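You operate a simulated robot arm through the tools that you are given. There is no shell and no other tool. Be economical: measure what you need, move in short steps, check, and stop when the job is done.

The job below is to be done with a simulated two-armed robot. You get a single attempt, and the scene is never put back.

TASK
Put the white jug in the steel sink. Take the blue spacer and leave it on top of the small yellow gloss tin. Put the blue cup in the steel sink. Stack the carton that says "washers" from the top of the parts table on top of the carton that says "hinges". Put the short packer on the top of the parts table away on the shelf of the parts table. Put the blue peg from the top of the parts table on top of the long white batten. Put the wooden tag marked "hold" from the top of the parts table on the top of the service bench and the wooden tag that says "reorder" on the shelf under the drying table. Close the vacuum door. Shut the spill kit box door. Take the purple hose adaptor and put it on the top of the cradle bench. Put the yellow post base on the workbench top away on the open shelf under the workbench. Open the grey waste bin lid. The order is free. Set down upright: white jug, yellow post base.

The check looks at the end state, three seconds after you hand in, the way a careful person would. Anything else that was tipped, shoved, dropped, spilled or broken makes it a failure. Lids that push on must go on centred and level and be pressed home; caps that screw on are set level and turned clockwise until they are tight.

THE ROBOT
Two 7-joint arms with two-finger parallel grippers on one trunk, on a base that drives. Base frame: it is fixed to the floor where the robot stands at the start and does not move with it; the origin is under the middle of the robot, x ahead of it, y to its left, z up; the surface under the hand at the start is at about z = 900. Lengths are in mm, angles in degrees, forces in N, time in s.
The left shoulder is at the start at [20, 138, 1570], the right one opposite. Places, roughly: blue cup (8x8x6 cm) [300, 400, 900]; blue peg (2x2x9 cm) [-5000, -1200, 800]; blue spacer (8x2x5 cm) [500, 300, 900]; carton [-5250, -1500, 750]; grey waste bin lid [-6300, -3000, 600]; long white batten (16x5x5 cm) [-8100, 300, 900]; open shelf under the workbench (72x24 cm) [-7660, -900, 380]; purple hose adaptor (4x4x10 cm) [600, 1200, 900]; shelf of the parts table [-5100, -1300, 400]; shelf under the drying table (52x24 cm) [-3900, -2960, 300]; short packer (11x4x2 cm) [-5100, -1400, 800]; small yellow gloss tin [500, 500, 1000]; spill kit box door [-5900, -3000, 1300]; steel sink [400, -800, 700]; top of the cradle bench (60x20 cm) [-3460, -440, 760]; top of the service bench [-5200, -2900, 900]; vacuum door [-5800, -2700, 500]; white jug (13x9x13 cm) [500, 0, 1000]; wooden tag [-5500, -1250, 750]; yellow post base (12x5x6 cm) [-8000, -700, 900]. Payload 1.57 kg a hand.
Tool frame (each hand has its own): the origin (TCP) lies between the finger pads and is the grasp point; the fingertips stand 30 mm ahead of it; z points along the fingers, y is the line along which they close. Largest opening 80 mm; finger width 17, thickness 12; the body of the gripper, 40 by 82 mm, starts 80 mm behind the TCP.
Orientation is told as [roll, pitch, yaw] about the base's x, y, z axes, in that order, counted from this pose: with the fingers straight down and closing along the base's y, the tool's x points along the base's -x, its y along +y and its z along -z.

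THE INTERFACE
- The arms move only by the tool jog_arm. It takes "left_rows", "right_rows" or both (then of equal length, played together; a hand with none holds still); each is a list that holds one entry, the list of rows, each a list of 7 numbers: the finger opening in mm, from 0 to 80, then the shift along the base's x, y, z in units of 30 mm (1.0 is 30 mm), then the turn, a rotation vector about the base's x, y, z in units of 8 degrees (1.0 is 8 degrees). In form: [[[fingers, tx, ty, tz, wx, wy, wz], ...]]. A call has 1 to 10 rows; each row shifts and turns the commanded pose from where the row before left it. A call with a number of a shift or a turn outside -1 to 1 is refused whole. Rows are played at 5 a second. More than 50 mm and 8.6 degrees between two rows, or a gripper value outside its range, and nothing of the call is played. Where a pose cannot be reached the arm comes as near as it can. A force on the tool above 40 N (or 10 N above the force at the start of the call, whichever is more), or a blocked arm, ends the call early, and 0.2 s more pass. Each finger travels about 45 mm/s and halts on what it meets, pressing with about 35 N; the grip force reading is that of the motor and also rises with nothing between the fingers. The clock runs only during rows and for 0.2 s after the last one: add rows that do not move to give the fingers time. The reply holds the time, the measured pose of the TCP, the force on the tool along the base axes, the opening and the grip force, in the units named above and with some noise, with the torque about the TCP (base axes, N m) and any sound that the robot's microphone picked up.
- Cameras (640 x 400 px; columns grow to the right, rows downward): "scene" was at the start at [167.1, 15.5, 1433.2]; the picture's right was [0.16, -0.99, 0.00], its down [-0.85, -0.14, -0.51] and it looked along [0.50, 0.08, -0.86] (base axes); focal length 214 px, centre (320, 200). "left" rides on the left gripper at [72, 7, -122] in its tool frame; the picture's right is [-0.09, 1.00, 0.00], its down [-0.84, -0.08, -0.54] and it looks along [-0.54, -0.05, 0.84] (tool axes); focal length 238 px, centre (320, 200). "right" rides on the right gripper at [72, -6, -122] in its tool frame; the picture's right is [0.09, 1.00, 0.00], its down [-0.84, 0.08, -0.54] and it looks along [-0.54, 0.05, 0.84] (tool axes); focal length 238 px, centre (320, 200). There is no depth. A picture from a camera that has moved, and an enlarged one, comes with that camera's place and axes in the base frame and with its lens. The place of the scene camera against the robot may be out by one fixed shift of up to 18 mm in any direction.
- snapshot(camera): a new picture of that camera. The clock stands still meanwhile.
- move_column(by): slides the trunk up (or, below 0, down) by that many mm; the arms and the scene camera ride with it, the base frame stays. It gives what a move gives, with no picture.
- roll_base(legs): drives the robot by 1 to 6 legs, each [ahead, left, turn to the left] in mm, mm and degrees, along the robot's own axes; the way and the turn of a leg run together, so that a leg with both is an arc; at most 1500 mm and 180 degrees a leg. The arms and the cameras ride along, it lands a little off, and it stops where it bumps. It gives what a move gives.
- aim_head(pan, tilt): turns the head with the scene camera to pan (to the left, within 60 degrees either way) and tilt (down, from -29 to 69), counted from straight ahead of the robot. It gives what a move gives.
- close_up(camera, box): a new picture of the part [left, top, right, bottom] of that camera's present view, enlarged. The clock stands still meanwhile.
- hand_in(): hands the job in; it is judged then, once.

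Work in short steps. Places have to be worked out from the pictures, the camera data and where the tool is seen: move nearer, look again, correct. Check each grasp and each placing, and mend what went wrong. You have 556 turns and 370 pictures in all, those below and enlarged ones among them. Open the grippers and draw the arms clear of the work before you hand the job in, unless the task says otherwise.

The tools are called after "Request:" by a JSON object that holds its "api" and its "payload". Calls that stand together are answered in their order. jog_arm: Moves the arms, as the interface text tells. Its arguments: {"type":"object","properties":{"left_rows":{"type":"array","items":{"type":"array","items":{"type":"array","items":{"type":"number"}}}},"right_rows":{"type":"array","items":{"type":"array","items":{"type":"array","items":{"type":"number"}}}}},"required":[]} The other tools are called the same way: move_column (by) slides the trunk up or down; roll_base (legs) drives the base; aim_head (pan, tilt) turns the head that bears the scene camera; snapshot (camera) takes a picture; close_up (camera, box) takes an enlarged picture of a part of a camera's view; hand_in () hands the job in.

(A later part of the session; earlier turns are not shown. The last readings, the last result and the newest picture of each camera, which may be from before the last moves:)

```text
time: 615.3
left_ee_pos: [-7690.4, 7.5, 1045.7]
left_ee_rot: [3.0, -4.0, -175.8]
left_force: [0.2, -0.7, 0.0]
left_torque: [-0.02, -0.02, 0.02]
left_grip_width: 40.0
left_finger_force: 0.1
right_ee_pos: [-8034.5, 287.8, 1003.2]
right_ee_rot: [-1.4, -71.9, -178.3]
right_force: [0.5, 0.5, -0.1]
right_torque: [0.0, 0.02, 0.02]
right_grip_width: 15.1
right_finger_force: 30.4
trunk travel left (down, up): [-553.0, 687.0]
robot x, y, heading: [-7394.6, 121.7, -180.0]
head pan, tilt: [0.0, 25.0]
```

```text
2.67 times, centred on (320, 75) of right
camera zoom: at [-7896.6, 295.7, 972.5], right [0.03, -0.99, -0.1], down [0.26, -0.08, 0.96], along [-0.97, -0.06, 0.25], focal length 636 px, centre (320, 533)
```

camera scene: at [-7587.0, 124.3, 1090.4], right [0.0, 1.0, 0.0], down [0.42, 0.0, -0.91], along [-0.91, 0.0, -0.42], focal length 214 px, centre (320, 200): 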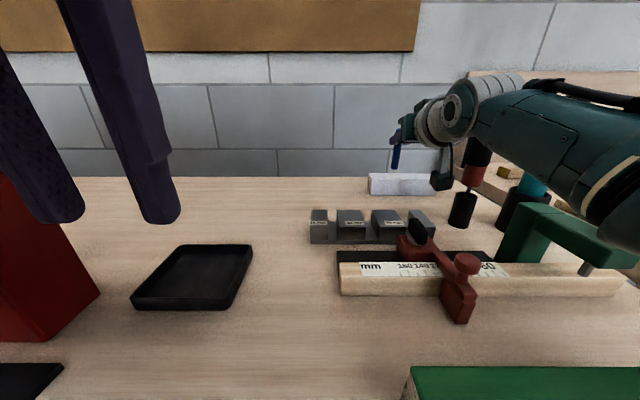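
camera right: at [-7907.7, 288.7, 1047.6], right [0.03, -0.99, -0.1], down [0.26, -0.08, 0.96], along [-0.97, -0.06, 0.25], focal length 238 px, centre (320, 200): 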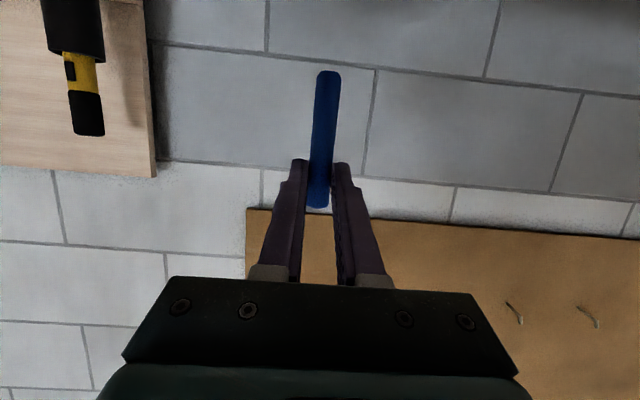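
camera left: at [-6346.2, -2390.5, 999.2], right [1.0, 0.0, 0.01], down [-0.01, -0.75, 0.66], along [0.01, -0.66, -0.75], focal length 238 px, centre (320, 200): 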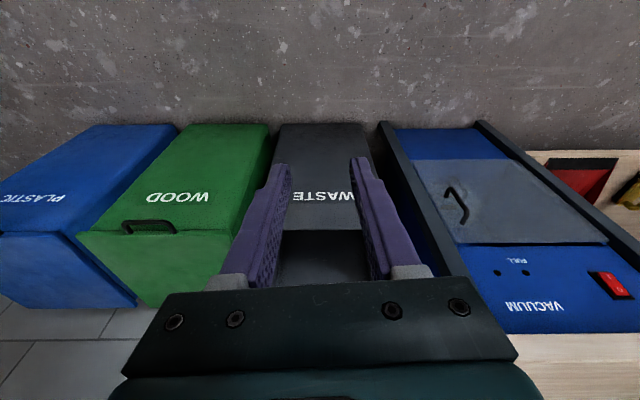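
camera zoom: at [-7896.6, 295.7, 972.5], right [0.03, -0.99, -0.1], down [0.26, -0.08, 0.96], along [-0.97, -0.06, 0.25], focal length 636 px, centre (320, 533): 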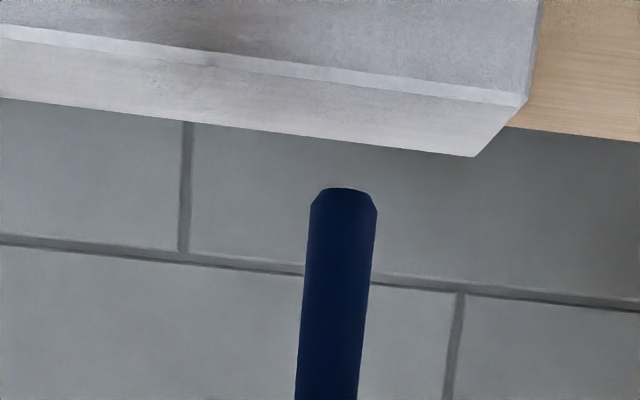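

No lean here. Creep the base 8 mm closer, then extend the arm ~40 mm and watch.

Request:
{"api": "roll_base", "payload": {"legs": [[10, 0, 0]]}}

Request:
{"api": "jog_arm", "payload": {"right_rows": [[[8, -0.5, 0, 0, 0, 0, 0], [8, -0.5, 0, 0, 0, 0, 0], [8, -0.2, 0, 0, 0, 0, 0], [8, 0, 0, 0, 0, 0, 0]]]}}

Request:
{"api": "close_up", "payload": {"camera": "right", "box": [220, 0, 420, 150]}}

Request:
{"api": "close_up", "payload": {"camera": "scene", "box": [340, 90, 470, 220]}}

```text
time: 616.1
left_ee_pos: [-7690.1, 7.0, 1042.5]
left_ee_rot: [3.1, -3.7, -175.9]
left_force: [0.8, 0.8, 1.0]
left_torque: [-0.01, 0.0, -0.01]
left_grip_width: 40.3
left_finger_force: 0.1
right_ee_pos: [-8035.7, 286.2, 1000.0]
right_ee_rot: [-1.6, -71.6, -178.1]
right_force: [1.3, 0.2, -0.2]
right_torque: [0.02, 0.04, 0.03]
right_grip_width: 14.9
right_finger_force: 30.7
trunk travel left (down, up): [-553.0, 687.0]
robot x, y, heading: [-7399.8, 118.1, -179.5]
head pan, tilt: [0.0, 25.0]
stopped in leg 1: the robot was blocked; the commanded pose is now the measured one
```

```text
time: 617.1
left_ee_pos: [-7691.6, 7.2, 1042.5]
left_ee_rot: [3.0, -3.7, -176.0]
left_force: [-0.3, -1.2, 0.4]
left_torque: [0.01, -0.01, 0.05]
left_grip_width: 39.9
left_finger_force: 0.0
right_ee_pos: [-8066.5, 288.9, 1002.2]
right_ee_rot: [-1.5, -71.6, -178.2]
right_force: [-0.6, -0.8, -0.2]
right_torque: [-0.01, 0.03, 0.0]
right_grip_width: 14.7
right_finger_force: 30.4
right hand out of reach, approached as far as the arm can: row 3
trunk travel left (down, up): [-553.0, 687.0]
robot x, y, heading: [-7400.0, 117.7, -179.6]
head pan, tilt: [0.0, 25.0]
```

```text
2.67 times, centred on (320, 75) of right
camera zoom: at [-7928.2, 295.9, 971.2], right [0.03, -0.99, -0.1], down [0.25, -0.08, 0.96], along [-0.97, -0.06, 0.25], focal length 636 px, centre (320, 533)
```

zoom: 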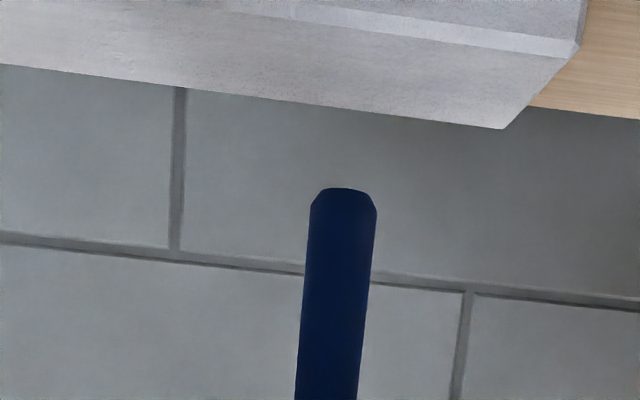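

```text
3.08 times, centred on (405, 155) of scene
camera zoom: at [-7588.3, 124.5, 1089.4], right [0.0, 1.0, 0.0], down [0.43, 0.0, -0.9], along [-0.9, 0.0, -0.43], focal length 660 px, centre (58, 338)
```

zoom: 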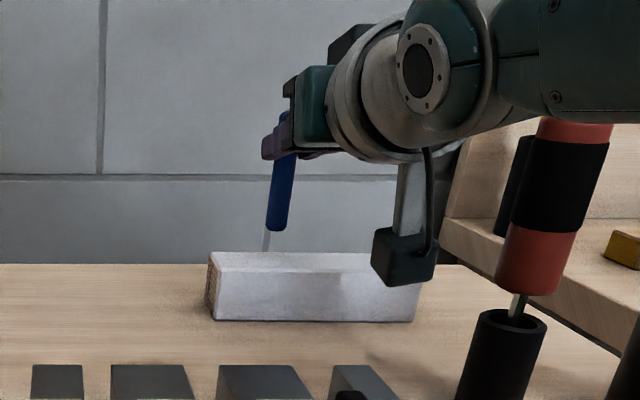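

The carriage limits the base at x≈−7400. To gain reach I'll rotate the base ~20° left so the right shoulder comes forward. First raise, back off, rotate.

Request:
{"api": "move_column", "payload": {"by": 70}}

Request:
{"api": "roll_base", "payload": {"legs": [[-300, 0, 0], [0, 0, 20]]}}

Request:
{"api": "jog_arm", "payload": {"right_rows": [[[8, 0.4, 0, 0, 0, 0, -0.5], [8, 0.4, 0, 0, 0, 0, -0.5], [8, 0.4, 0, 0, 0, 0, -0.5], [8, 0, 0, 0, 0, 0, -0.5], [8, 0, 0, 0, 0, 0, -0.5], [8, 0, 0, 0, 0, 0, 0]]]}}

Request:
{"api": "snapshot", "payload": {"camera": "scene"}}

Request:
{"api": "snapshot", "payload": {"camera": "right"}}

```text
time: 618.1
left_ee_pos: [-7695.8, 7.3, 1114.1]
left_ee_rot: [3.1, -4.0, -175.8]
left_force: [1.1, 0.1, 0.2]
left_torque: [-0.02, 0.02, 0.0]
left_grip_width: 39.8
left_finger_force: 0.0
right_ee_pos: [-8070.0, 288.6, 1074.8]
right_ee_rot: [-1.6, -71.9, -178.3]
right_force: [-0.2, -0.6, 0.0]
right_torque: [0.0, 0.05, 0.01]
right_grip_width: 14.7
right_finger_force: 30.6
trunk travel left (down, up): [-623.0, 617.0]
robot x, y, heading: [-7400.7, 119.4, -180.0]
head pan, tilt: [0.0, 25.0]
```

```text
time: 621.2
left_ee_pos: [-7345.8, -84.2, 1113.9]
left_ee_rot: [3.1, -3.9, -156.4]
left_force: [0.0, 0.3, 0.2]
left_torque: [0.02, 0.01, -0.02]
left_grip_width: 40.1
left_finger_force: 0.0
right_ee_pos: [-7792.9, 55.7, 1075.6]
right_ee_rot: [-1.6, -71.9, -158.8]
right_force: [0.1, 0.5, -0.3]
right_torque: [0.03, -0.01, 0.01]
right_grip_width: 15.0
right_finger_force: 30.4
trunk travel left (down, up): [-623.0, 617.0]
robot x, y, heading: [-7105.0, 119.2, -160.3]
head pan, tilt: [0.0, 25.0]
```

```text
time: 622.6
left_ee_pos: [-7344.9, -82.5, 1114.0]
left_ee_rot: [3.1, -3.8, -156.5]
left_force: [0.8, -0.4, 0.0]
left_torque: [0.03, -0.01, 0.01]
left_grip_width: 40.2
left_finger_force: 0.0
right_ee_pos: [-7757.1, 55.8, 1075.6]
right_ee_rot: [-1.6, -71.9, -178.9]
right_force: [-0.6, -0.4, 0.1]
right_torque: [-0.02, 0.01, 0.0]
right_grip_width: 14.9
right_finger_force: 30.8
trunk travel left (down, up): [-623.0, 617.0]
robot x, y, heading: [-7107.4, 119.4, -160.4]
head pan, tilt: [0.0, 25.0]
```

```text
125 pictures are left
camera scene: at [-7285.4, 61.1, 1160.3], right [-0.34, 0.94, 0.0], down [0.4, 0.14, -0.91], along [-0.85, -0.3, -0.42], focal length 214 px, centre (320, 200)
```

scene: 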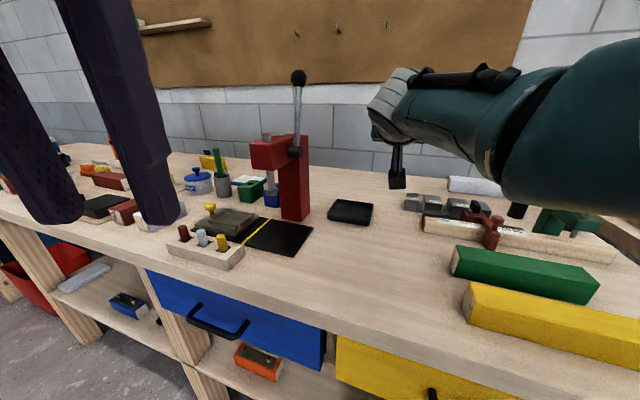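

```text
124 pictures are left
camera right: at [-7618.2, 62.7, 1043.2], right [0.02, -1.0, -0.1], down [0.25, -0.09, 0.96], along [-0.97, -0.05, 0.25], focal length 238 px, centre (320, 200)
```

right: 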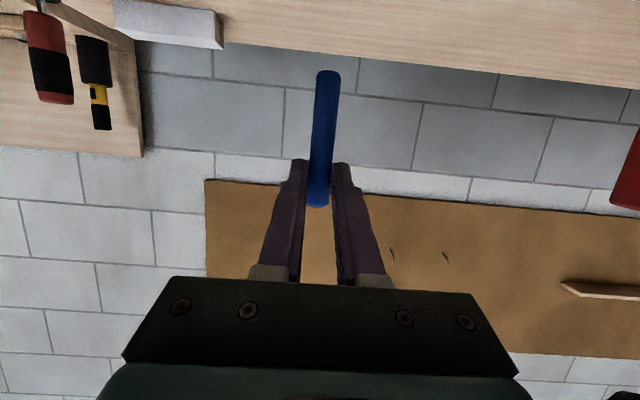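

Tool points −x again with the shoulder forward. Jog the hand +y 187, then drive so the robot is at ≈[−7368, 165].

Request:
{"api": "jog_arm", "payload": {"right_rows": [[[8, 0, 0.9, 0, 0, 0, 0], [8, 0, 0.9, 0, 0, 0, 0], [8, 0, 0.9, 0, 0, 0, 0], [8, 0, 0.9, 0, 0, 0, 0], [8, 0, 0.9, 0, 0, 0, 0], [8, 0, 0.9, 0, 0, 0, 0], [8, 0, 0.8, 0, 0, 0, 0], [8, 0, 0, 0, 0, 0, 0]]]}}

Request:
{"api": "roll_base", "payload": {"legs": [[230, -131, 0]]}}

Request:
{"api": "snapshot", "payload": {"camera": "right"}}

```text
time: 624.5
left_ee_pos: [-7345.0, -83.6, 1115.7]
left_ee_rot: [3.0, -4.0, -156.5]
left_force: [0.0, 0.7, -0.1]
left_torque: [-0.01, -0.01, 0.02]
left_grip_width: 39.7
left_finger_force: 0.1
right_ee_pos: [-7756.9, 243.1, 1075.8]
right_ee_rot: [-1.6, -71.9, -178.7]
right_force: [-0.9, 0.3, -0.3]
right_torque: [0.05, 0.0, 0.0]
right_grip_width: 14.7
right_finger_force: 30.7
trunk travel left (down, up): [-623.0, 617.0]
robot x, y, heading: [-7106.4, 121.2, -160.6]
head pan, tilt: [0.0, 25.0]
```

```text
time: 626.4
left_ee_pos: [-7610.1, -38.6, 1113.7]
left_ee_rot: [3.0, -3.9, -156.5]
left_force: [0.2, -0.3, 0.0]
left_torque: [-0.04, -0.02, -0.02]
left_grip_width: 40.1
left_finger_force: 0.0
right_ee_pos: [-8021.8, 287.1, 1076.3]
right_ee_rot: [-1.6, -71.9, -178.7]
right_force: [-0.1, 0.0, -0.2]
right_torque: [-0.03, -0.03, 0.01]
right_grip_width: 14.7
right_finger_force: 30.4
trunk travel left (down, up): [-623.0, 617.0]
robot x, y, heading: [-7370.8, 163.8, -160.3]
head pan, tilt: [0.0, 25.0]
```

```text
123 pictures are left
camera right: at [-7883.1, 292.8, 1044.5], right [0.02, -1.0, -0.1], down [0.25, -0.09, 0.96], along [-0.97, -0.05, 0.25], focal length 238 px, centre (320, 200)
```

right: 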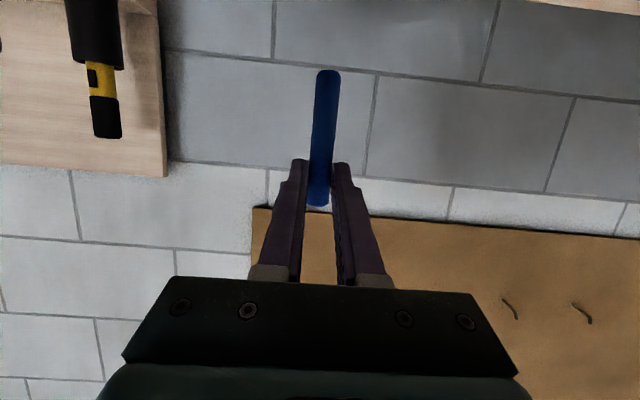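

Batten refined: x −8116…−8073, top ≈905; peg sits ~20 mm ahead of the TCP. Lower 75 mm and extend to TCP x≈−8075.

Request:
{"api": "move_column", "payload": {"by": -72}}

Request:
{"api": "jog_arm", "payload": {"right_rows": [[[8, -0.6, 0, 0, 0, 0, 0], [8, -0.6, 0, 0, 0, 0, 0], [8, -0.57, 0, 0, 0, 0, 0], [8, 0, 0, 0, 0, 0, 0]]]}}

Request:
{"api": "snapshot", "payload": {"camera": "right"}}

Request:
{"api": "aim_head", "payload": {"pan": -25, "tilt": 25}}

Request:
{"api": "snapshot", "payload": {"camera": "scene"}}

```text
time: 627.5
left_ee_pos: [-7608.6, -39.3, 1043.1]
left_ee_rot: [3.1, -3.8, -156.4]
left_force: [-0.1, 0.7, 0.5]
left_torque: [-0.01, -0.02, 0.01]
left_grip_width: 40.1
left_finger_force: 0.1
right_ee_pos: [-8020.9, 285.3, 1003.1]
right_ee_rot: [-1.6, -71.9, -178.7]
right_force: [0.1, 0.1, -0.5]
right_torque: [0.0, -0.04, 0.0]
right_grip_width: 14.8
right_finger_force: 31.1
trunk travel left (down, up): [-551.0, 689.0]
robot x, y, heading: [-7367.5, 166.1, -160.4]
head pan, tilt: [0.0, 25.0]
```

```text
time: 628.5
left_ee_pos: [-7609.8, -39.3, 1041.1]
left_ee_rot: [3.1, -3.9, -156.4]
left_force: [0.0, 0.1, -0.7]
left_torque: [-0.01, -0.01, 0.0]
left_grip_width: 39.9
left_finger_force: 0.0
right_ee_pos: [-8074.4, 285.7, 1002.7]
right_ee_rot: [-1.5, -71.9, -178.9]
right_force: [0.4, -0.7, -0.1]
right_torque: [-0.02, 0.0, 0.02]
right_grip_width: 14.9
right_finger_force: 31.0
trunk travel left (down, up): [-551.0, 689.0]
robot x, y, heading: [-7371.5, 165.1, -159.9]
head pan, tilt: [0.0, 25.0]
```

```text
122 pictures are left
camera right: at [-7936.0, 292.2, 972.0], right [0.02, -1.0, -0.1], down [0.25, -0.09, 0.96], along [-0.97, -0.05, 0.25], focal length 238 px, centre (320, 200)
```

right: 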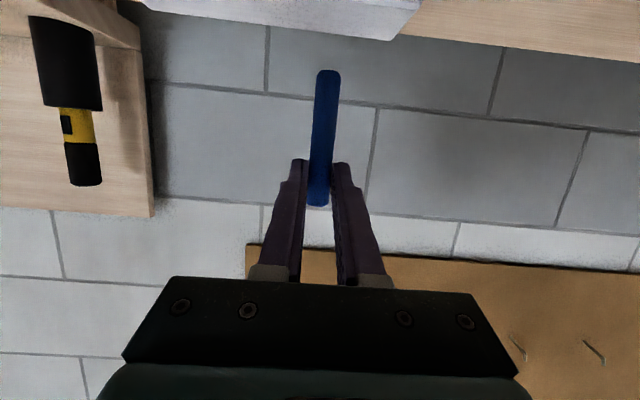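

```text
time: 629.3
left_ee_pos: [-7609.4, -38.6, 1042.5]
left_ee_rot: [3.2, -4.0, -156.3]
left_force: [0.1, -0.5, 1.0]
left_torque: [0.03, 0.0, 0.03]
left_grip_width: 40.1
left_finger_force: 0.1
right_ee_pos: [-8074.0, 285.2, 1001.9]
right_ee_rot: [-1.5, -72.0, -178.7]
right_force: [-0.2, -0.6, -0.1]
right_torque: [0.0, 0.02, 0.0]
right_grip_width: 14.8
right_finger_force: 30.5
trunk travel left (down, up): [-551.0, 689.0]
robot x, y, heading: [-7371.6, 165.6, -160.4]
head pan, tilt: [-25.0, 25.0]
```

```text
121 pictures are left
camera scene: at [-7554.6, 144.9, 1088.3], right [0.09, 1.0, 0.0], down [0.42, -0.04, -0.91], along [-0.9, 0.08, -0.42], focal length 214 px, centre (320, 200)
```

scene: 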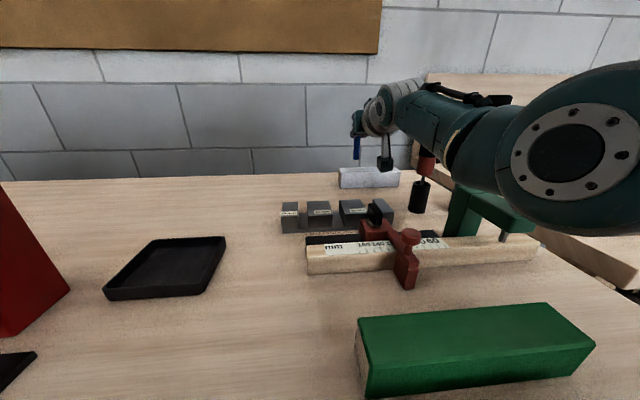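

By the same camera the peg would land ~12 mm from the back edge; pull back 8 mm and lower stepwise.

Request:
{"api": "jog_arm", "payload": {"right_rows": [[[8, 0.27, 0, 0, 0, 0, 0], [8, 0, 0, 0, 0, 0, 0]]]}}

Request:
{"api": "move_column", "payload": {"by": -18}}

Request:
{"api": "close_up", "payload": {"camera": "right", "box": [220, 0, 420, 150]}}

Request:
{"api": "close_up", "payload": {"camera": "scene", "box": [310, 90, 450, 220]}}

```text
time: 629.9
left_ee_pos: [-7608.0, -40.8, 1041.7]
left_ee_rot: [3.0, -4.0, -156.5]
left_force: [-0.4, 0.2, 0.3]
left_torque: [0.01, 0.01, -0.04]
left_grip_width: 40.1
left_finger_force: 0.0
right_ee_pos: [-8065.6, 285.1, 1003.4]
right_ee_rot: [-1.7, -71.7, -178.6]
right_force: [-0.2, -0.7, 0.0]
right_torque: [0.0, 0.0, -0.01]
right_grip_width: 14.6
right_finger_force: 31.0
trunk travel left (down, up): [-551.0, 689.0]
robot x, y, heading: [-7367.9, 165.5, -160.7]
head pan, tilt: [-25.0, 25.0]
```

```text
time: 630.6
left_ee_pos: [-7608.6, -39.8, 1025.1]
left_ee_rot: [3.1, -3.9, -156.4]
left_force: [-0.2, 0.6, 1.2]
left_torque: [0.0, 0.0, -0.03]
left_grip_width: 40.2
left_finger_force: 0.1
right_ee_pos: [-8065.0, 285.0, 985.1]
right_ee_rot: [-1.6, -71.8, -178.7]
right_force: [-0.3, -0.4, -0.3]
right_torque: [-0.01, -0.02, 0.0]
right_grip_width: 15.0
right_finger_force: 30.6
trunk travel left (down, up): [-533.0, 707.0]
robot x, y, heading: [-7370.4, 163.9, -160.5]
head pan, tilt: [-25.0, 25.0]
```

```text
2.67 times, centred on (320, 75) of right
camera zoom: at [-7927.2, 291.8, 954.5], right [0.02, -1.0, -0.1], down [0.25, -0.09, 0.96], along [-0.97, -0.05, 0.25], focal length 636 px, centre (320, 533)
```

zoom: 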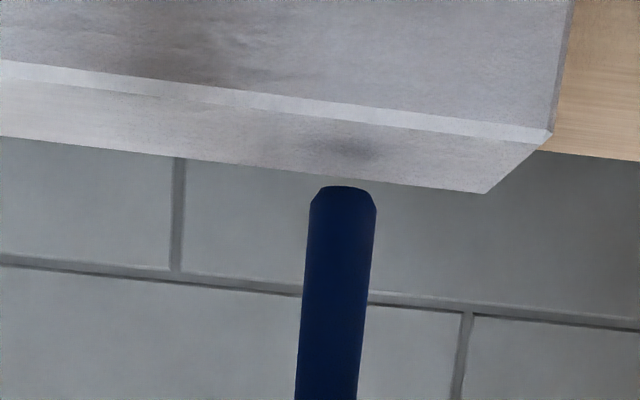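

```text
3.08 times, centred on (380, 155) of scene
camera zoom: at [-7554.7, 144.9, 1070.3], right [0.09, 1.0, 0.0], down [0.42, -0.04, -0.91], along [-0.9, 0.08, -0.42], focal length 660 px, centre (135, 338)
```

zoom: 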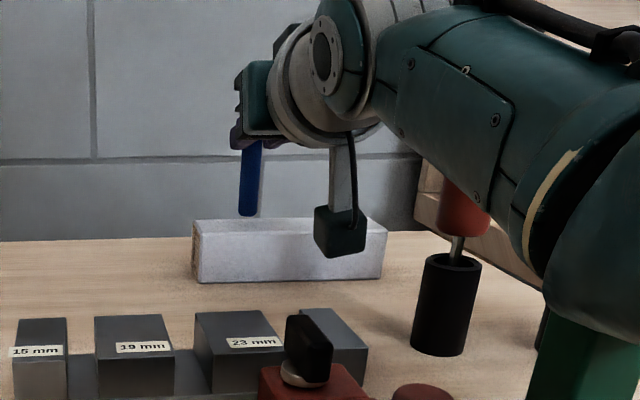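

The peg's shadow falls on the middle of the batten top. Continue down in small steps.

Request:
{"api": "move_column", "payload": {"by": -4}}

Request:
{"api": "move_column", "payload": {"by": -3}}

Request:
{"api": "move_column", "payload": {"by": -2}}

Request:
{"api": "close_up", "payload": {"camera": "right", "box": [220, 0, 420, 150]}}

```text
time: 631.1
left_ee_pos: [-7610.0, -39.2, 1019.4]
left_ee_rot: [3.1, -4.0, -156.5]
left_force: [0.1, 1.0, -0.1]
left_torque: [0.0, -0.01, 0.0]
left_grip_width: 40.1
left_finger_force: 0.1
right_ee_pos: [-8064.8, 285.5, 981.5]
right_ee_rot: [-1.6, -71.8, -178.7]
right_force: [0.3, 0.1, -0.7]
right_torque: [0.01, -0.01, 0.02]
right_grip_width: 15.0
right_finger_force: 30.7
trunk travel left (down, up): [-529.0, 711.0]
robot x, y, heading: [-7370.6, 166.7, -160.7]
head pan, tilt: [-25.0, 25.0]
```

```text
time: 631.6
left_ee_pos: [-7609.3, -38.4, 1017.7]
left_ee_rot: [3.1, -3.9, -156.4]
left_force: [0.2, 0.4, 0.3]
left_torque: [-0.03, -0.01, 0.02]
left_grip_width: 40.0
left_finger_force: 0.0
right_ee_pos: [-8065.1, 285.7, 978.1]
right_ee_rot: [-1.6, -71.8, -178.6]
right_force: [0.8, -0.2, 0.0]
right_torque: [0.01, -0.01, 0.01]
right_grip_width: 14.7
right_finger_force: 30.6
trunk travel left (down, up): [-526.0, 714.0]
robot x, y, heading: [-7367.4, 165.2, -160.5]
head pan, tilt: [-25.0, 25.0]
```

```text
time: 632.2
left_ee_pos: [-7609.0, -39.1, 1014.2]
left_ee_rot: [3.1, -3.8, -156.4]
left_force: [0.6, -0.1, 0.1]
left_torque: [-0.02, 0.0, 0.01]
left_grip_width: 40.1
left_finger_force: 0.0
right_ee_pos: [-8065.0, 284.1, 976.0]
right_ee_rot: [-1.7, -71.8, -178.7]
right_force: [1.1, -0.6, 0.0]
right_torque: [-0.01, -0.02, 0.01]
right_grip_width: 14.8
right_finger_force: 31.2
trunk travel left (down, up): [-524.0, 716.0]
robot x, y, heading: [-7370.6, 163.4, -160.2]
head pan, tilt: [-25.0, 25.0]
```

```text
2.67 times, centred on (320, 75) of right
camera zoom: at [-7927.1, 291.9, 945.4], right [0.02, -1.0, -0.1], down [0.25, -0.09, 0.96], along [-0.97, -0.05, 0.25], focal length 636 px, centre (320, 533)
```

zoom: 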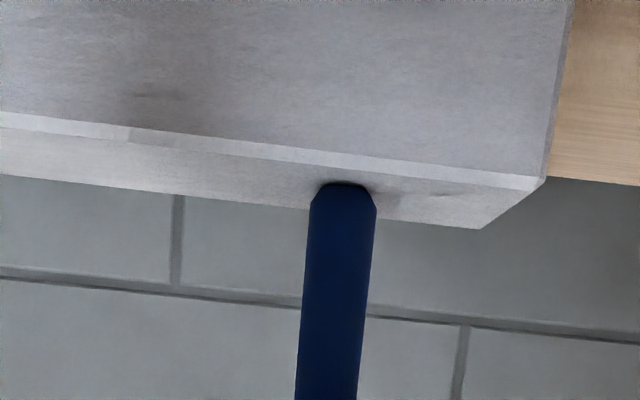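

Request:
{"api": "move_column", "payload": {"by": -1.5}}

Request:
{"api": "move_column", "payload": {"by": -1.5}}

Request:
{"api": "close_up", "payload": {"camera": "right", "box": [220, 0, 420, 150]}}

```text
time: 632.7
left_ee_pos: [-7610.3, -38.8, 1013.3]
left_ee_rot: [3.2, -4.0, -156.4]
left_force: [-0.4, 0.2, 0.1]
left_torque: [-0.02, -0.01, -0.01]
left_grip_width: 39.9
left_finger_force: 0.1
right_ee_pos: [-8065.4, 285.7, 974.6]
right_ee_rot: [-1.6, -71.8, -178.6]
right_force: [0.3, -0.8, 0.9]
right_torque: [0.01, 0.02, -0.03]
right_grip_width: 15.1
right_finger_force: 31.5
trunk travel left (down, up): [-522.0, 718.0]
robot x, y, heading: [-7371.0, 165.9, -160.4]
head pan, tilt: [-25.0, 25.0]
```

```text
time: 633.2
left_ee_pos: [-7609.4, -38.8, 1012.9]
left_ee_rot: [3.0, -3.8, -156.4]
left_force: [-0.5, 0.0, 0.0]
left_torque: [0.0, 0.0, 0.02]
left_grip_width: 40.1
left_finger_force: 0.0
right_ee_pos: [-8065.3, 285.8, 975.1]
right_ee_rot: [-1.6, -72.1, -178.6]
right_force: [1.0, -0.2, 7.0]
right_torque: [-0.03, -0.01, -0.01]
right_grip_width: 14.8
right_finger_force: 30.8
trunk travel left (down, up): [-521.0, 719.0]
robot x, y, heading: [-7369.0, 163.9, -160.1]
head pan, tilt: [-25.0, 25.0]
```

```text
2.67 times, centred on (320, 75) of right
camera zoom: at [-7927.9, 292.0, 943.7], right [0.02, -1.0, -0.1], down [0.26, -0.09, 0.96], along [-0.97, -0.05, 0.25], focal length 636 px, centre (320, 533)
```

zoom: 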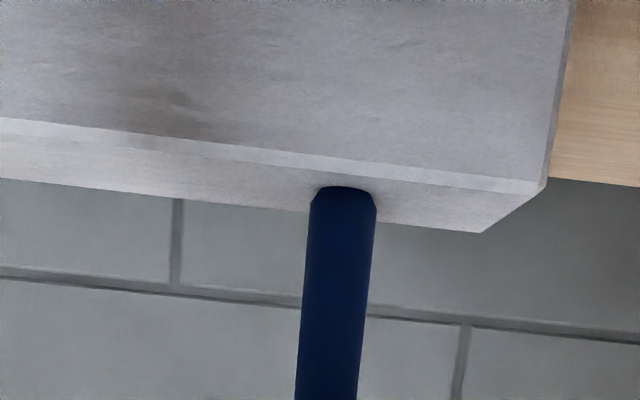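

Contact (7 N) and the base lies within the batten's top. Ease 0.7 mm and release slowly.

Request:
{"api": "move_column", "payload": {"by": 0.7}}

Request:
{"api": "jog_arm", "payload": {"right_rows": [[[14, 0, 0, 0, 0, 0, 0], [15, 0, 0, 0, 0, 0, 0], [16, 0, 0, 0, 0, 0, 0], [18, 0, 0, 0, 0, 0, 0], [20, 0, 0, 0, 0, 0, 0], [24, 0, 0, 0, 0, 0, 0], [28, 0, 0, 0, 0, 0, 0], [34, 0, 0, 0, 0, 0, 0], [40, 0, 0, 0, 0, 0, 0], [40, 0, 0, 0, 0, 0, 0]]]}}

Request:
{"api": "snapshot", "payload": {"camera": "right"}}

Request:
{"api": "close_up", "payload": {"camera": "scene", "box": [310, 90, 450, 220]}}

```text
time: 633.7
left_ee_pos: [-7609.4, -39.1, 1011.7]
left_ee_rot: [3.1, -3.8, -156.4]
left_force: [0.3, 1.2, -0.1]
left_torque: [0.01, 0.0, -0.02]
left_grip_width: 39.9
left_finger_force: 0.1
right_ee_pos: [-8067.0, 285.1, 975.7]
right_ee_rot: [-1.6, -72.0, -178.7]
right_force: [0.1, -0.2, 6.1]
right_torque: [-0.03, 0.1, 0.05]
right_grip_width: 14.8
right_finger_force: 31.4
trunk travel left (down, up): [-521.0, 719.0]
robot x, y, heading: [-7369.8, 167.1, -160.4]
head pan, tilt: [-25.0, 25.0]
```

```text
time: 635.9
left_ee_pos: [-7610.0, -38.8, 1012.6]
left_ee_rot: [3.1, -3.9, -156.4]
left_force: [0.8, -0.8, 0.4]
left_torque: [-0.01, 0.02, -0.03]
left_grip_width: 40.0
left_finger_force: 0.1
right_ee_pos: [-8064.2, 285.6, 975.0]
right_ee_rot: [-1.6, -71.9, -178.7]
right_force: [0.5, 0.2, 0.5]
right_torque: [-0.02, 0.03, 0.01]
right_grip_width: 40.0
right_finger_force: 0.1
trunk travel left (down, up): [-521.0, 719.0]
robot x, y, heading: [-7367.8, 164.8, -160.4]
head pan, tilt: [-25.0, 25.0]
```

```text
116 pictures are left
camera right: at [-7927.1, 291.9, 943.1], right [0.02, -1.0, -0.1], down [0.25, -0.09, 0.96], along [-0.97, -0.05, 0.25], focal length 238 px, centre (320, 200)
```

right: 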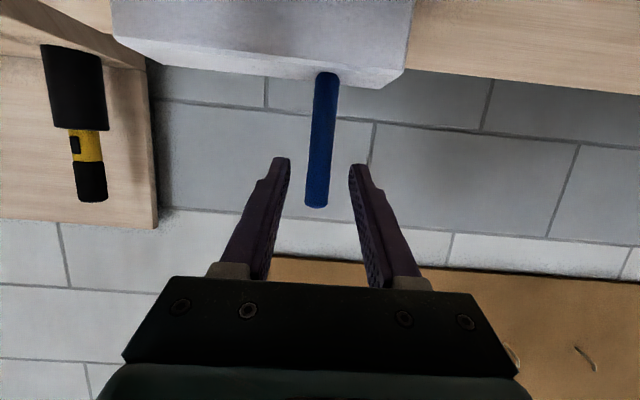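

```text
3.08 times, centred on (380, 155) of scene
camera zoom: at [-7554.6, 145.0, 1059.0], right [0.09, 1.0, 0.0], down [0.42, -0.04, -0.91], along [-0.9, 0.08, -0.42], focal length 660 px, centre (135, 338)
```

zoom: 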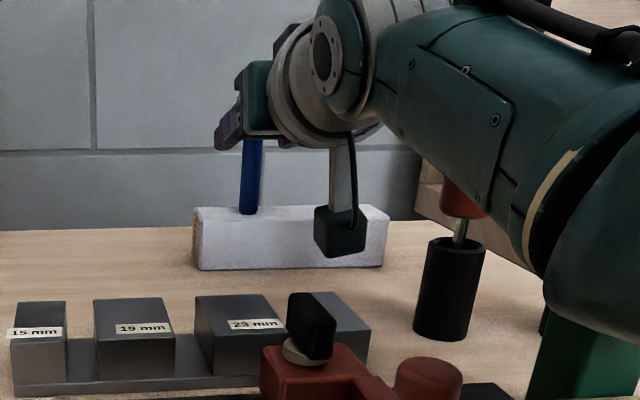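

The peg stands on the batten. Raise the fingers straight up 100 mm past the peg, then retreat.

Request:
{"api": "move_column", "payload": {"by": 100}}

Request:
{"api": "snapshot", "payload": {"camera": "right"}}

Request:
{"api": "roll_base", "payload": {"legs": [[-235, 84, 0]]}}

Request:
{"api": "snapshot", "payload": {"camera": "right"}}

```text
time: 637.2
left_ee_pos: [-7608.5, -38.4, 1112.2]
left_ee_rot: [3.1, -4.0, -156.4]
left_force: [-0.4, 1.3, 0.5]
left_torque: [-0.03, 0.02, -0.02]
left_grip_width: 39.9
left_finger_force: 0.1
right_ee_pos: [-8064.7, 285.5, 1075.2]
right_ee_rot: [-1.6, -71.9, -178.8]
right_force: [-0.3, 0.7, -0.6]
right_torque: [0.02, 0.02, 0.02]
right_grip_width: 40.1
right_finger_force: 0.1
trunk travel left (down, up): [-621.0, 619.0]
robot x, y, heading: [-7367.9, 167.6, -160.2]
head pan, tilt: [-25.0, 25.0]
```

```text
114 pictures are left
camera right: at [-7927.1, 291.9, 1043.1], right [0.02, -1.0, -0.1], down [0.25, -0.09, 0.96], along [-0.97, -0.05, 0.25], focal length 238 px, centre (320, 200)
```

right: 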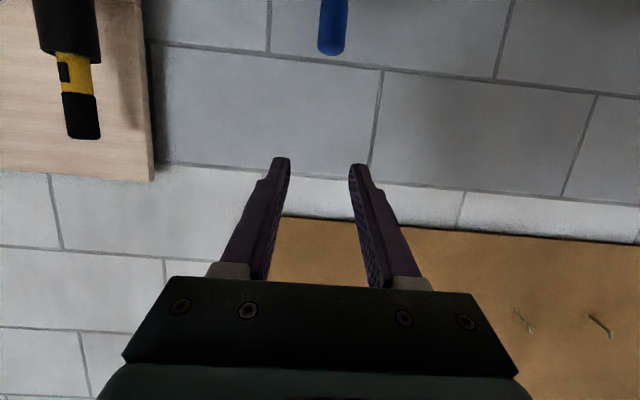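

```text
time: 639.0
left_ee_pos: [-7360.6, -38.2, 1113.2]
left_ee_rot: [3.1, -3.8, -156.3]
left_force: [0.1, -0.2, 0.8]
left_torque: [0.0, 0.0, 0.01]
left_grip_width: 39.8
left_finger_force: 0.1
right_ee_pos: [-7817.1, 283.8, 1075.3]
right_ee_rot: [-1.6, -71.9, -178.6]
right_force: [0.4, 0.5, 0.8]
right_torque: [0.02, -0.02, 0.01]
right_grip_width: 39.9
right_finger_force: 0.0
trunk travel left (down, up): [-621.0, 619.0]
robot x, y, heading: [-7121.6, 167.9, -160.3]
head pan, tilt: [-25.0, 25.0]
```

```text
113 pictures are left
camera right: at [-7679.1, 291.3, 1043.2], right [0.03, -0.99, -0.1], down [0.26, -0.09, 0.96], along [-0.97, -0.05, 0.25], focal length 238 px, centre (320, 200)
```

right: 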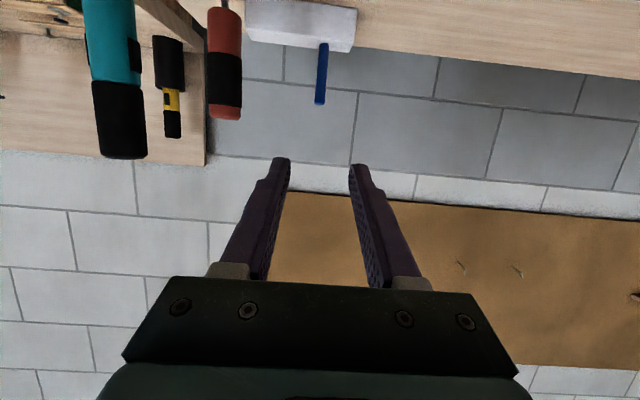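

Peg is done. Retreat further, then move along the bench to the yellow post base (y≈−705) for a close look.

Request:
{"api": "roll_base", "payload": {"legs": [[-235, 84, 0], [330, 930, 0]]}}

Request:
{"api": "aim_head", "payload": {"pan": -20, "tilt": 20}}

Request:
{"api": "snapshot", "payload": {"camera": "scene"}}

Request:
{"api": "snapshot", "payload": {"camera": "right"}}

```text
time: 645.6
left_ee_pos: [-7112.4, -1032.2, 1112.8]
left_ee_rot: [3.1, -3.8, -157.1]
left_force: [-0.1, -0.1, 0.5]
left_torque: [0.03, 0.01, 0.03]
left_grip_width: 40.1
left_finger_force: 0.1
right_ee_pos: [-7564.1, -701.6, 1075.2]
right_ee_rot: [-1.6, -71.9, -179.5]
right_force: [0.4, -0.3, 0.4]
right_torque: [0.0, 0.03, 0.03]
right_grip_width: 39.9
right_finger_force: 0.0
trunk travel left (down, up): [-621.0, 619.0]
robot x, y, heading: [-6870.8, -828.0, -161.3]
head pan, tilt: [-25.0, 25.0]
```

```text
time: 646.3
left_ee_pos: [-7111.7, -1033.6, 1113.2]
left_ee_rot: [3.1, -4.0, -157.1]
left_force: [0.5, 0.4, -0.2]
left_torque: [0.0, 0.01, 0.01]
left_grip_width: 39.9
left_finger_force: 0.1
right_ee_pos: [-7563.1, -702.3, 1073.4]
right_ee_rot: [-1.6, -71.9, -179.5]
right_force: [-0.3, 0.5, -0.4]
right_torque: [0.0, -0.01, 0.04]
right_grip_width: 39.9
right_finger_force: 0.0
trunk travel left (down, up): [-621.0, 619.0]
robot x, y, heading: [-6866.9, -828.3, -161.4]
head pan, tilt: [-20.0, 20.0]
```

```text
112 pictures are left
camera scene: at [-7056.9, -856.6, 1167.1], right [0.02, 1.0, 0.0], down [0.34, -0.01, -0.94], along [-0.94, 0.02, -0.34], focal length 214 px, centre (320, 200)
```

scene: 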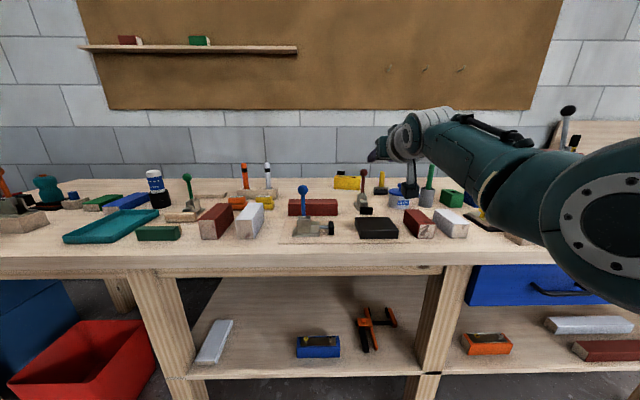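

```text
111 pictures are left
camera right: at [-7426.1, -696.9, 1043.2], right [0.01, -1.0, -0.1], down [0.25, -0.09, 0.96], along [-0.97, -0.04, 0.25], focal length 238 px, centre (320, 200)
```

right: 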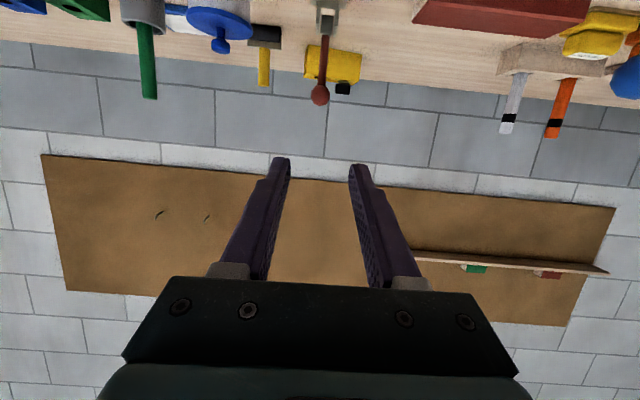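

Request:
{"api": "close_up", "payload": {"camera": "scene", "box": [290, 160, 430, 250]}}

Request:
{"api": "close_up", "payload": {"camera": "right", "box": [220, 0, 420, 130]}}

Request:
{"api": "close_up", "payload": {"camera": "scene", "box": [180, 160, 320, 250]}}

```text
4.44 times, centred on (360, 205) of scene
camera zoom: at [-7056.9, -856.6, 1167.1], right [0.02, 1.0, 0.0], down [0.34, -0.01, -0.94], along [-0.94, 0.02, -0.34], focal length 953 px, centre (142, 178)
```

zoom: 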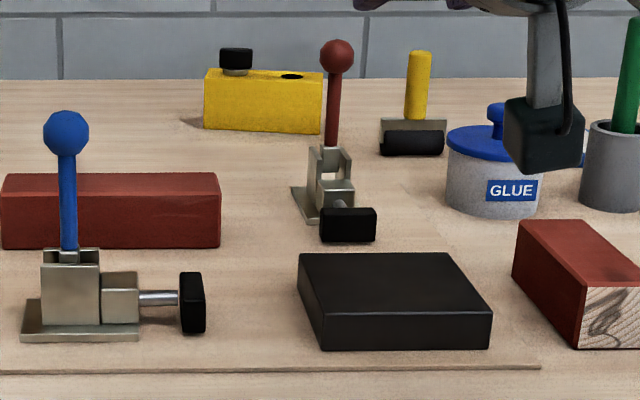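

```text
3.08 times, centred on (320, 65) of right
camera zoom: at [-7426.1, -696.9, 1043.2], right [0.01, -1.0, -0.1], down [0.25, -0.09, 0.96], along [-0.97, -0.04, 0.25], focal length 733 px, centre (320, 615)
```

zoom: 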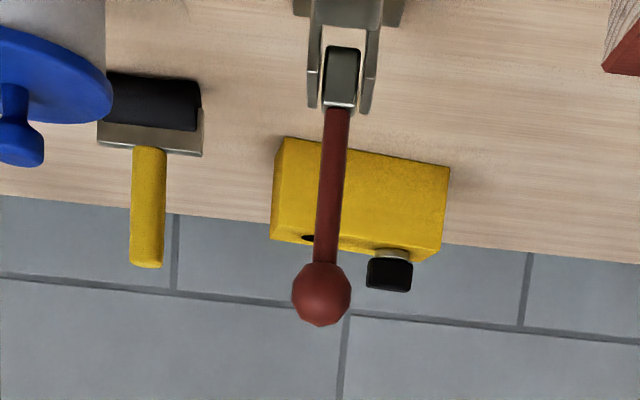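

```text
4.44 times, centred on (250, 205) of scene
camera zoom: at [-7056.9, -856.6, 1167.1], right [0.02, 1.0, 0.0], down [0.34, -0.01, -0.94], along [-0.94, 0.02, -0.34], focal length 953 px, centre (631, 178)
```

zoom: 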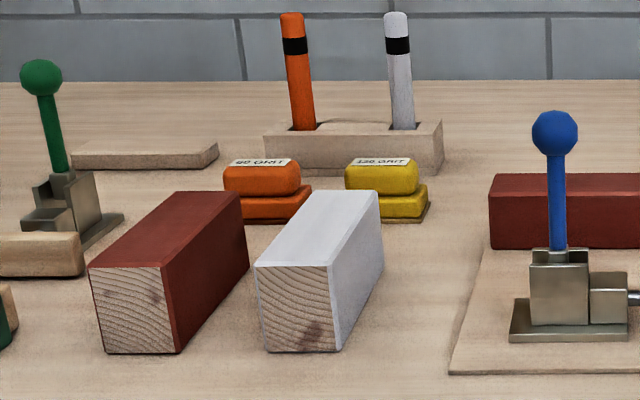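

The post base is the yellow block with the black knob, ≈[−8035, −715], yawed ~12°, partly behind a red-ball lever. Plan: grip its knob with the left hand from heading ≈160°. First bring the right tool back to vertical and tucked.

Request:
{"api": "jog_arm", "payload": {"right_rows": [[[40, 0.8, 0, 0.1, 0, -1, 0], [40, 0.8, 0, 0.1, 0, -1, 0], [40, 0.8, 0, 0.1, 0, -1, 0], [40, 0.8, 0, 0, 0, -1, 0], [40, 0.8, 0, 0, 0, -1, 0], [40, 0.8, 0, 0, 0, -1, 0], [40, 0.8, 0, 0, 0, -1, 0], [40, 0.8, 0, 0, 0, -1, 0], [40, 0.8, -0.5, 0, 0, -1, 0]]]}}

Request:
{"api": "roll_base", "payload": {"legs": [[0, 0, -39]]}}

Request:
{"api": "snapshot", "payload": {"camera": "left"}}

```text
time: 648.3
left_ee_pos: [-7112.1, -1032.7, 1112.8]
left_ee_rot: [3.0, -3.9, -157.1]
left_force: [0.2, 0.2, 0.6]
left_torque: [-0.01, 0.0, -0.04]
left_grip_width: 39.8
left_finger_force: 0.1
right_ee_pos: [-7347.6, -718.9, 1084.9]
right_ee_rot: [-1.1, 0.1, -179.7]
right_force: [-0.1, 0.4, 0.4]
right_torque: [-0.01, -0.01, 0.0]
right_grip_width: 39.9
right_finger_force: 0.1
trunk travel left (down, up): [-621.0, 619.0]
robot x, y, heading: [-6870.9, -831.5, -160.9]
head pan, tilt: [-20.0, 20.0]
```

```text
time: 650.5
left_ee_pos: [-7184.4, -836.2, 1112.7]
left_ee_rot: [3.1, -3.9, 164.2]
left_force: [1.2, -0.2, 0.2]
left_torque: [0.01, -0.03, -0.01]
left_grip_width: 39.9
left_finger_force: 0.0
right_ee_pos: [-7173.7, -444.6, 1083.3]
right_ee_rot: [-1.1, 0.0, 141.4]
right_force: [0.3, -0.4, 0.1]
right_torque: [-0.03, -0.01, -0.06]
right_grip_width: 39.7
right_finger_force: 0.1
trunk travel left (down, up): [-621.0, 619.0]
robot x, y, heading: [-6871.0, -828.5, 160.0]
head pan, tilt: [-20.0, 20.0]
```

```text
107 pictures are left
camera left: at [-7107.5, -859.5, 1229.9], right [-0.36, -0.93, 0.06], down [-0.74, 0.32, 0.59], along [-0.57, 0.17, -0.8], focal length 238 px, centre (320, 200)
```

left: 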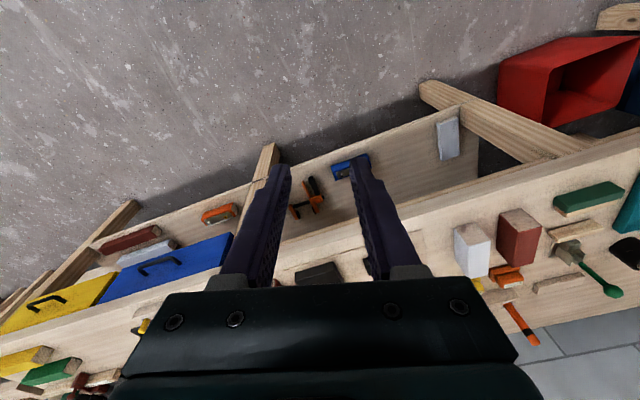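

Tilt the left tool ~56° forward (along heading 160°) while extending.

Request:
{"api": "jog_arm", "payload": {"left_rows": [[[45, -0.75, 0.27, 0, 0.34, 0.94, 0], [45, -0.75, 0.27, 0, 0.34, 0.94, 0], [45, -0.75, 0.27, 0, 0.34, 0.94, 0], [45, -0.75, 0.27, 0, 0.34, 0.94, 0], [45, -0.75, 0.27, 0, 0.34, 0.94, 0], [45, -0.75, 0.27, 0, 0.34, 0.94, 0], [45, -0.75, 0.27, 0, 0.34, 0.94, 0], [45, 0, 0, 0, 0, 0, 0]]]}}

Request:
{"api": "snapshot", "payload": {"camera": "left"}}

```text
time: 652.3
left_ee_pos: [-7343.0, -780.8, 1113.0]
left_ee_rot: [-3.5, -59.8, 168.0]
left_force: [0.1, 0.2, 0.1]
left_torque: [-0.03, 0.0, 0.03]
left_grip_width: 44.7
left_finger_force: 0.0
right_ee_pos: [-7173.2, -444.3, 1083.5]
right_ee_rot: [-1.0, 0.1, 141.5]
right_force: [-0.4, 0.3, -0.4]
right_torque: [0.0, 0.03, 0.03]
right_grip_width: 39.8
right_finger_force: 0.0
trunk travel left (down, up): [-621.0, 619.0]
robot x, y, heading: [-6870.6, -831.2, 160.1]
head pan, tilt: [-20.0, 20.0]
```

```text
106 pictures are left
camera left: at [-7207.0, -824.9, 1112.2], right [-0.3, -0.95, 0.05], down [0.06, 0.03, 1.0], along [-0.95, 0.3, 0.04], focal length 238 px, centre (320, 200)
```

left: 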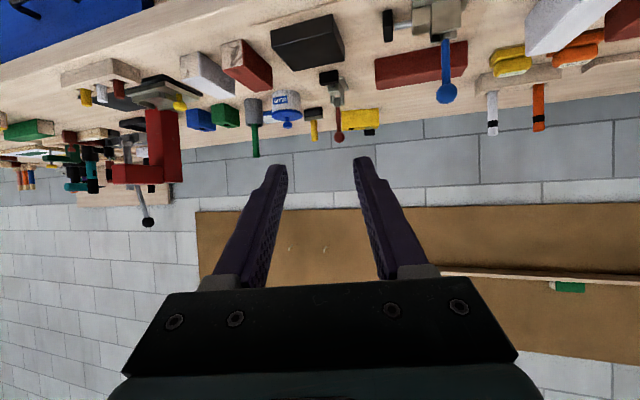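

Approach: move 230 mm toward the bench and look again.

Request:
{"api": "roll_base", "payload": {"legs": [[216, 79, 0]]}}

Request:
{"api": "snapshot", "payload": {"camera": "left"}}

Request:
{"api": "close_up", "payload": {"camera": "left", "box": [270, 40, 470, 180]}}

```text
time: 654.0
left_ee_pos: [-7574.8, -782.0, 1113.3]
left_ee_rot: [-3.4, -59.6, 167.9]
left_force: [0.3, 0.2, -0.4]
left_torque: [0.0, -0.01, -0.01]
left_grip_width: 45.0
left_finger_force: 0.0
right_ee_pos: [-7403.4, -445.8, 1084.6]
right_ee_rot: [-1.1, 0.1, 141.3]
right_force: [0.2, 0.1, -0.4]
right_torque: [0.02, 0.01, 0.02]
right_grip_width: 39.9
right_finger_force: 0.0
trunk travel left (down, up): [-621.0, 619.0]
robot x, y, heading: [-7103.1, -832.4, 160.3]
head pan, tilt: [-20.0, 20.0]
```

```text
105 pictures are left
camera left: at [-7438.9, -826.2, 1112.4], right [-0.3, -0.95, 0.05], down [0.06, 0.03, 1.0], along [-0.95, 0.31, 0.04], focal length 238 px, centre (320, 200)
```

left: 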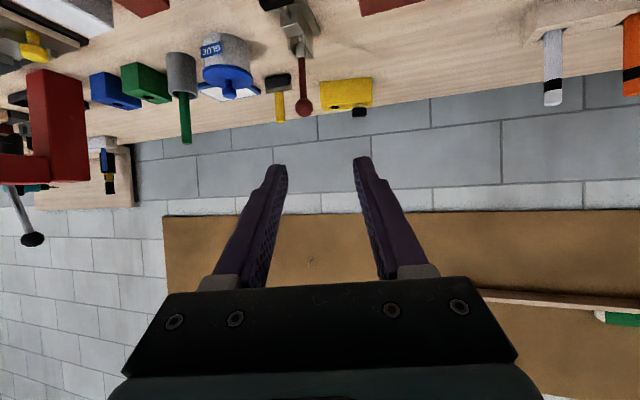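

```text
2.86 times, centred on (370, 110) of left
camera zoom: at [-7438.9, -826.2, 1112.4], right [-0.3, -0.95, 0.05], down [0.06, 0.03, 1.0], along [-0.95, 0.31, 0.04], focal length 681 px, centre (177, 457)
```

zoom: 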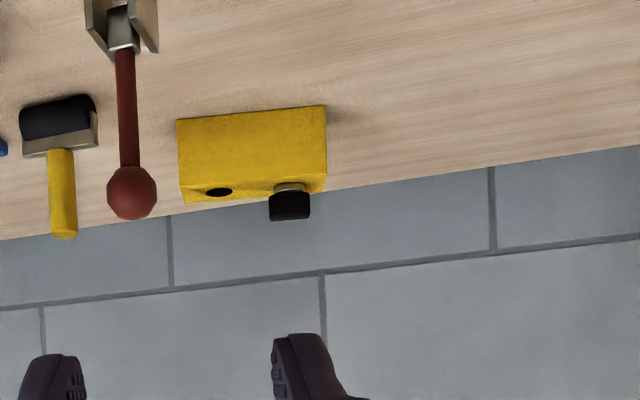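

From this side the knob is free: cap ≈[−8017, −747], z 920–941; box yaw matches my approach. Pull the right hand back, move in 245 mm, lower the trunk 100.

Request:
{"api": "jog_arm", "payload": {"right_rows": [[[40, 0.8, 0.2, 0.3, 0, 0, 0], [40, 0.8, 0.2, 0.3, 0, 0, 0], [40, 0.8, 0.2, 0.3, 0, 0, 0]]]}}

Request:
{"api": "roll_base", "payload": {"legs": [[230, 84, 0]]}}

Request:
{"api": "move_column", "payload": {"by": -50}}

Request:
{"api": "snapshot", "payload": {"camera": "left"}}

Request:
{"api": "snapshot", "payload": {"camera": "scene"}}

```text
time: 654.8
left_ee_pos: [-7573.9, -782.8, 1113.0]
left_ee_rot: [-3.6, -59.5, 167.8]
left_force: [0.7, 0.4, -1.2]
left_torque: [-0.04, -0.02, -0.01]
left_grip_width: 45.1
left_finger_force: 0.1
right_ee_pos: [-7332.4, -427.3, 1110.7]
right_ee_rot: [-0.9, 0.2, 141.3]
right_force: [-0.8, 0.9, -0.1]
right_torque: [-0.01, 0.0, -0.01]
right_grip_width: 40.2
right_finger_force: 0.1
trunk travel left (down, up): [-621.0, 619.0]
robot x, y, heading: [-7099.4, -834.5, 159.8]
head pan, tilt: [-20.0, 20.0]
```

```text
time: 656.6
left_ee_pos: [-7818.3, -781.4, 1113.0]
left_ee_rot: [-3.4, -59.5, 167.8]
left_force: [-0.4, 0.2, -0.4]
left_torque: [0.0, 0.01, -0.04]
left_grip_width: 44.9
left_finger_force: 0.0
right_ee_pos: [-7576.9, -426.5, 1111.1]
right_ee_rot: [-1.0, 0.1, 141.1]
right_force: [0.7, -0.3, 0.2]
right_torque: [0.0, -0.03, 0.0]
right_grip_width: 40.1
right_finger_force: 0.1
trunk travel left (down, up): [-621.0, 619.0]
robot x, y, heading: [-7347.3, -833.6, 159.9]
head pan, tilt: [-20.0, 20.0]
```

```text
time: 657.6
left_ee_pos: [-7818.2, -780.2, 1063.0]
left_ee_rot: [-3.4, -59.6, 167.9]
left_force: [0.2, -0.3, 0.2]
left_torque: [0.03, -0.02, -0.02]
left_grip_width: 44.9
left_finger_force: 0.0
right_ee_pos: [-7577.2, -426.1, 1060.8]
right_ee_rot: [-1.1, 0.1, 141.2]
right_force: [0.0, -0.1, -1.1]
right_torque: [0.0, 0.0, -0.01]
right_grip_width: 40.1
right_finger_force: 0.1
trunk travel left (down, up): [-571.0, 669.0]
robot x, y, heading: [-7347.3, -832.8, 160.1]
head pan, tilt: [-20.0, 20.0]
```

```text
103 pictures are left
camera left: at [-7683.4, -825.6, 1062.3], right [-0.31, -0.95, 0.05], down [0.06, 0.03, 1.0], along [-0.95, 0.31, 0.04], focal length 238 px, centre (320, 200)
```

left: 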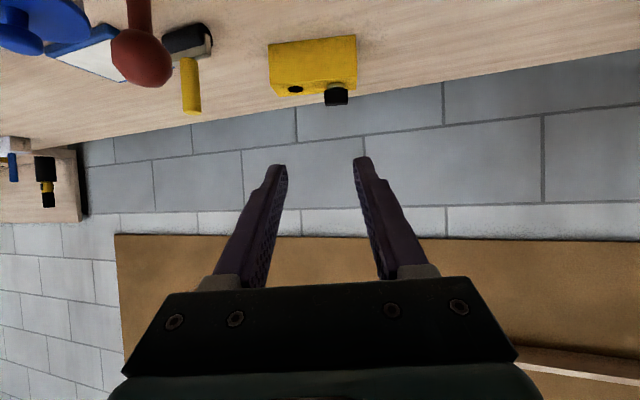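

```text
102 pictures are left
camera scene: at [-7511.2, -733.6, 1117.1], right [0.64, 0.77, 0.0], down [0.26, -0.22, -0.94], along [-0.72, 0.6, -0.34], focal length 214 px, centre (320, 200)
```

scene: 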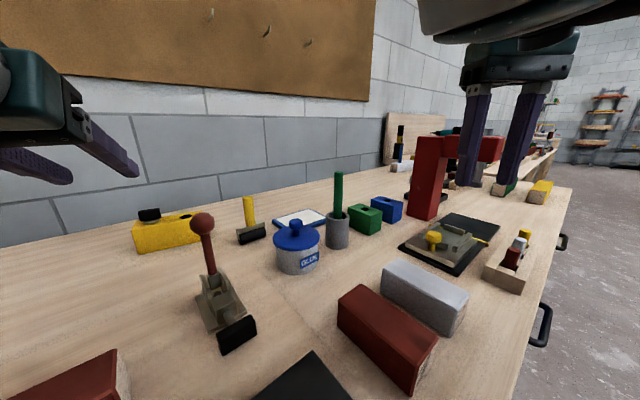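

Request:
{"api": "close_up", "payload": {"camera": "left", "box": [250, 20, 390, 120]}}

```text
4.00 times, centred on (320, 70) of left
camera zoom: at [-7683.4, -825.6, 1062.3], right [-0.31, -0.95, 0.05], down [0.06, 0.03, 1.0], along [-0.95, 0.31, 0.04], focal length 953 px, centre (320, 720)
```

zoom: 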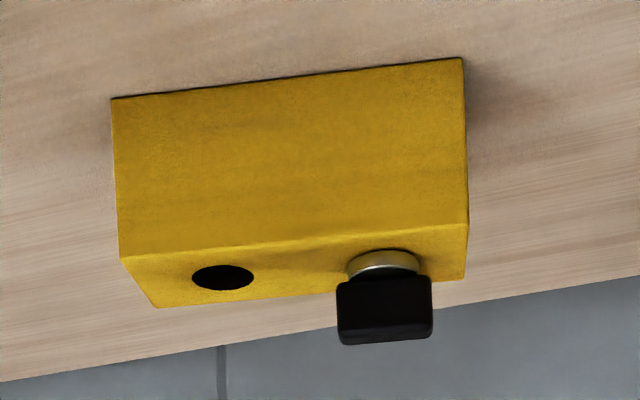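

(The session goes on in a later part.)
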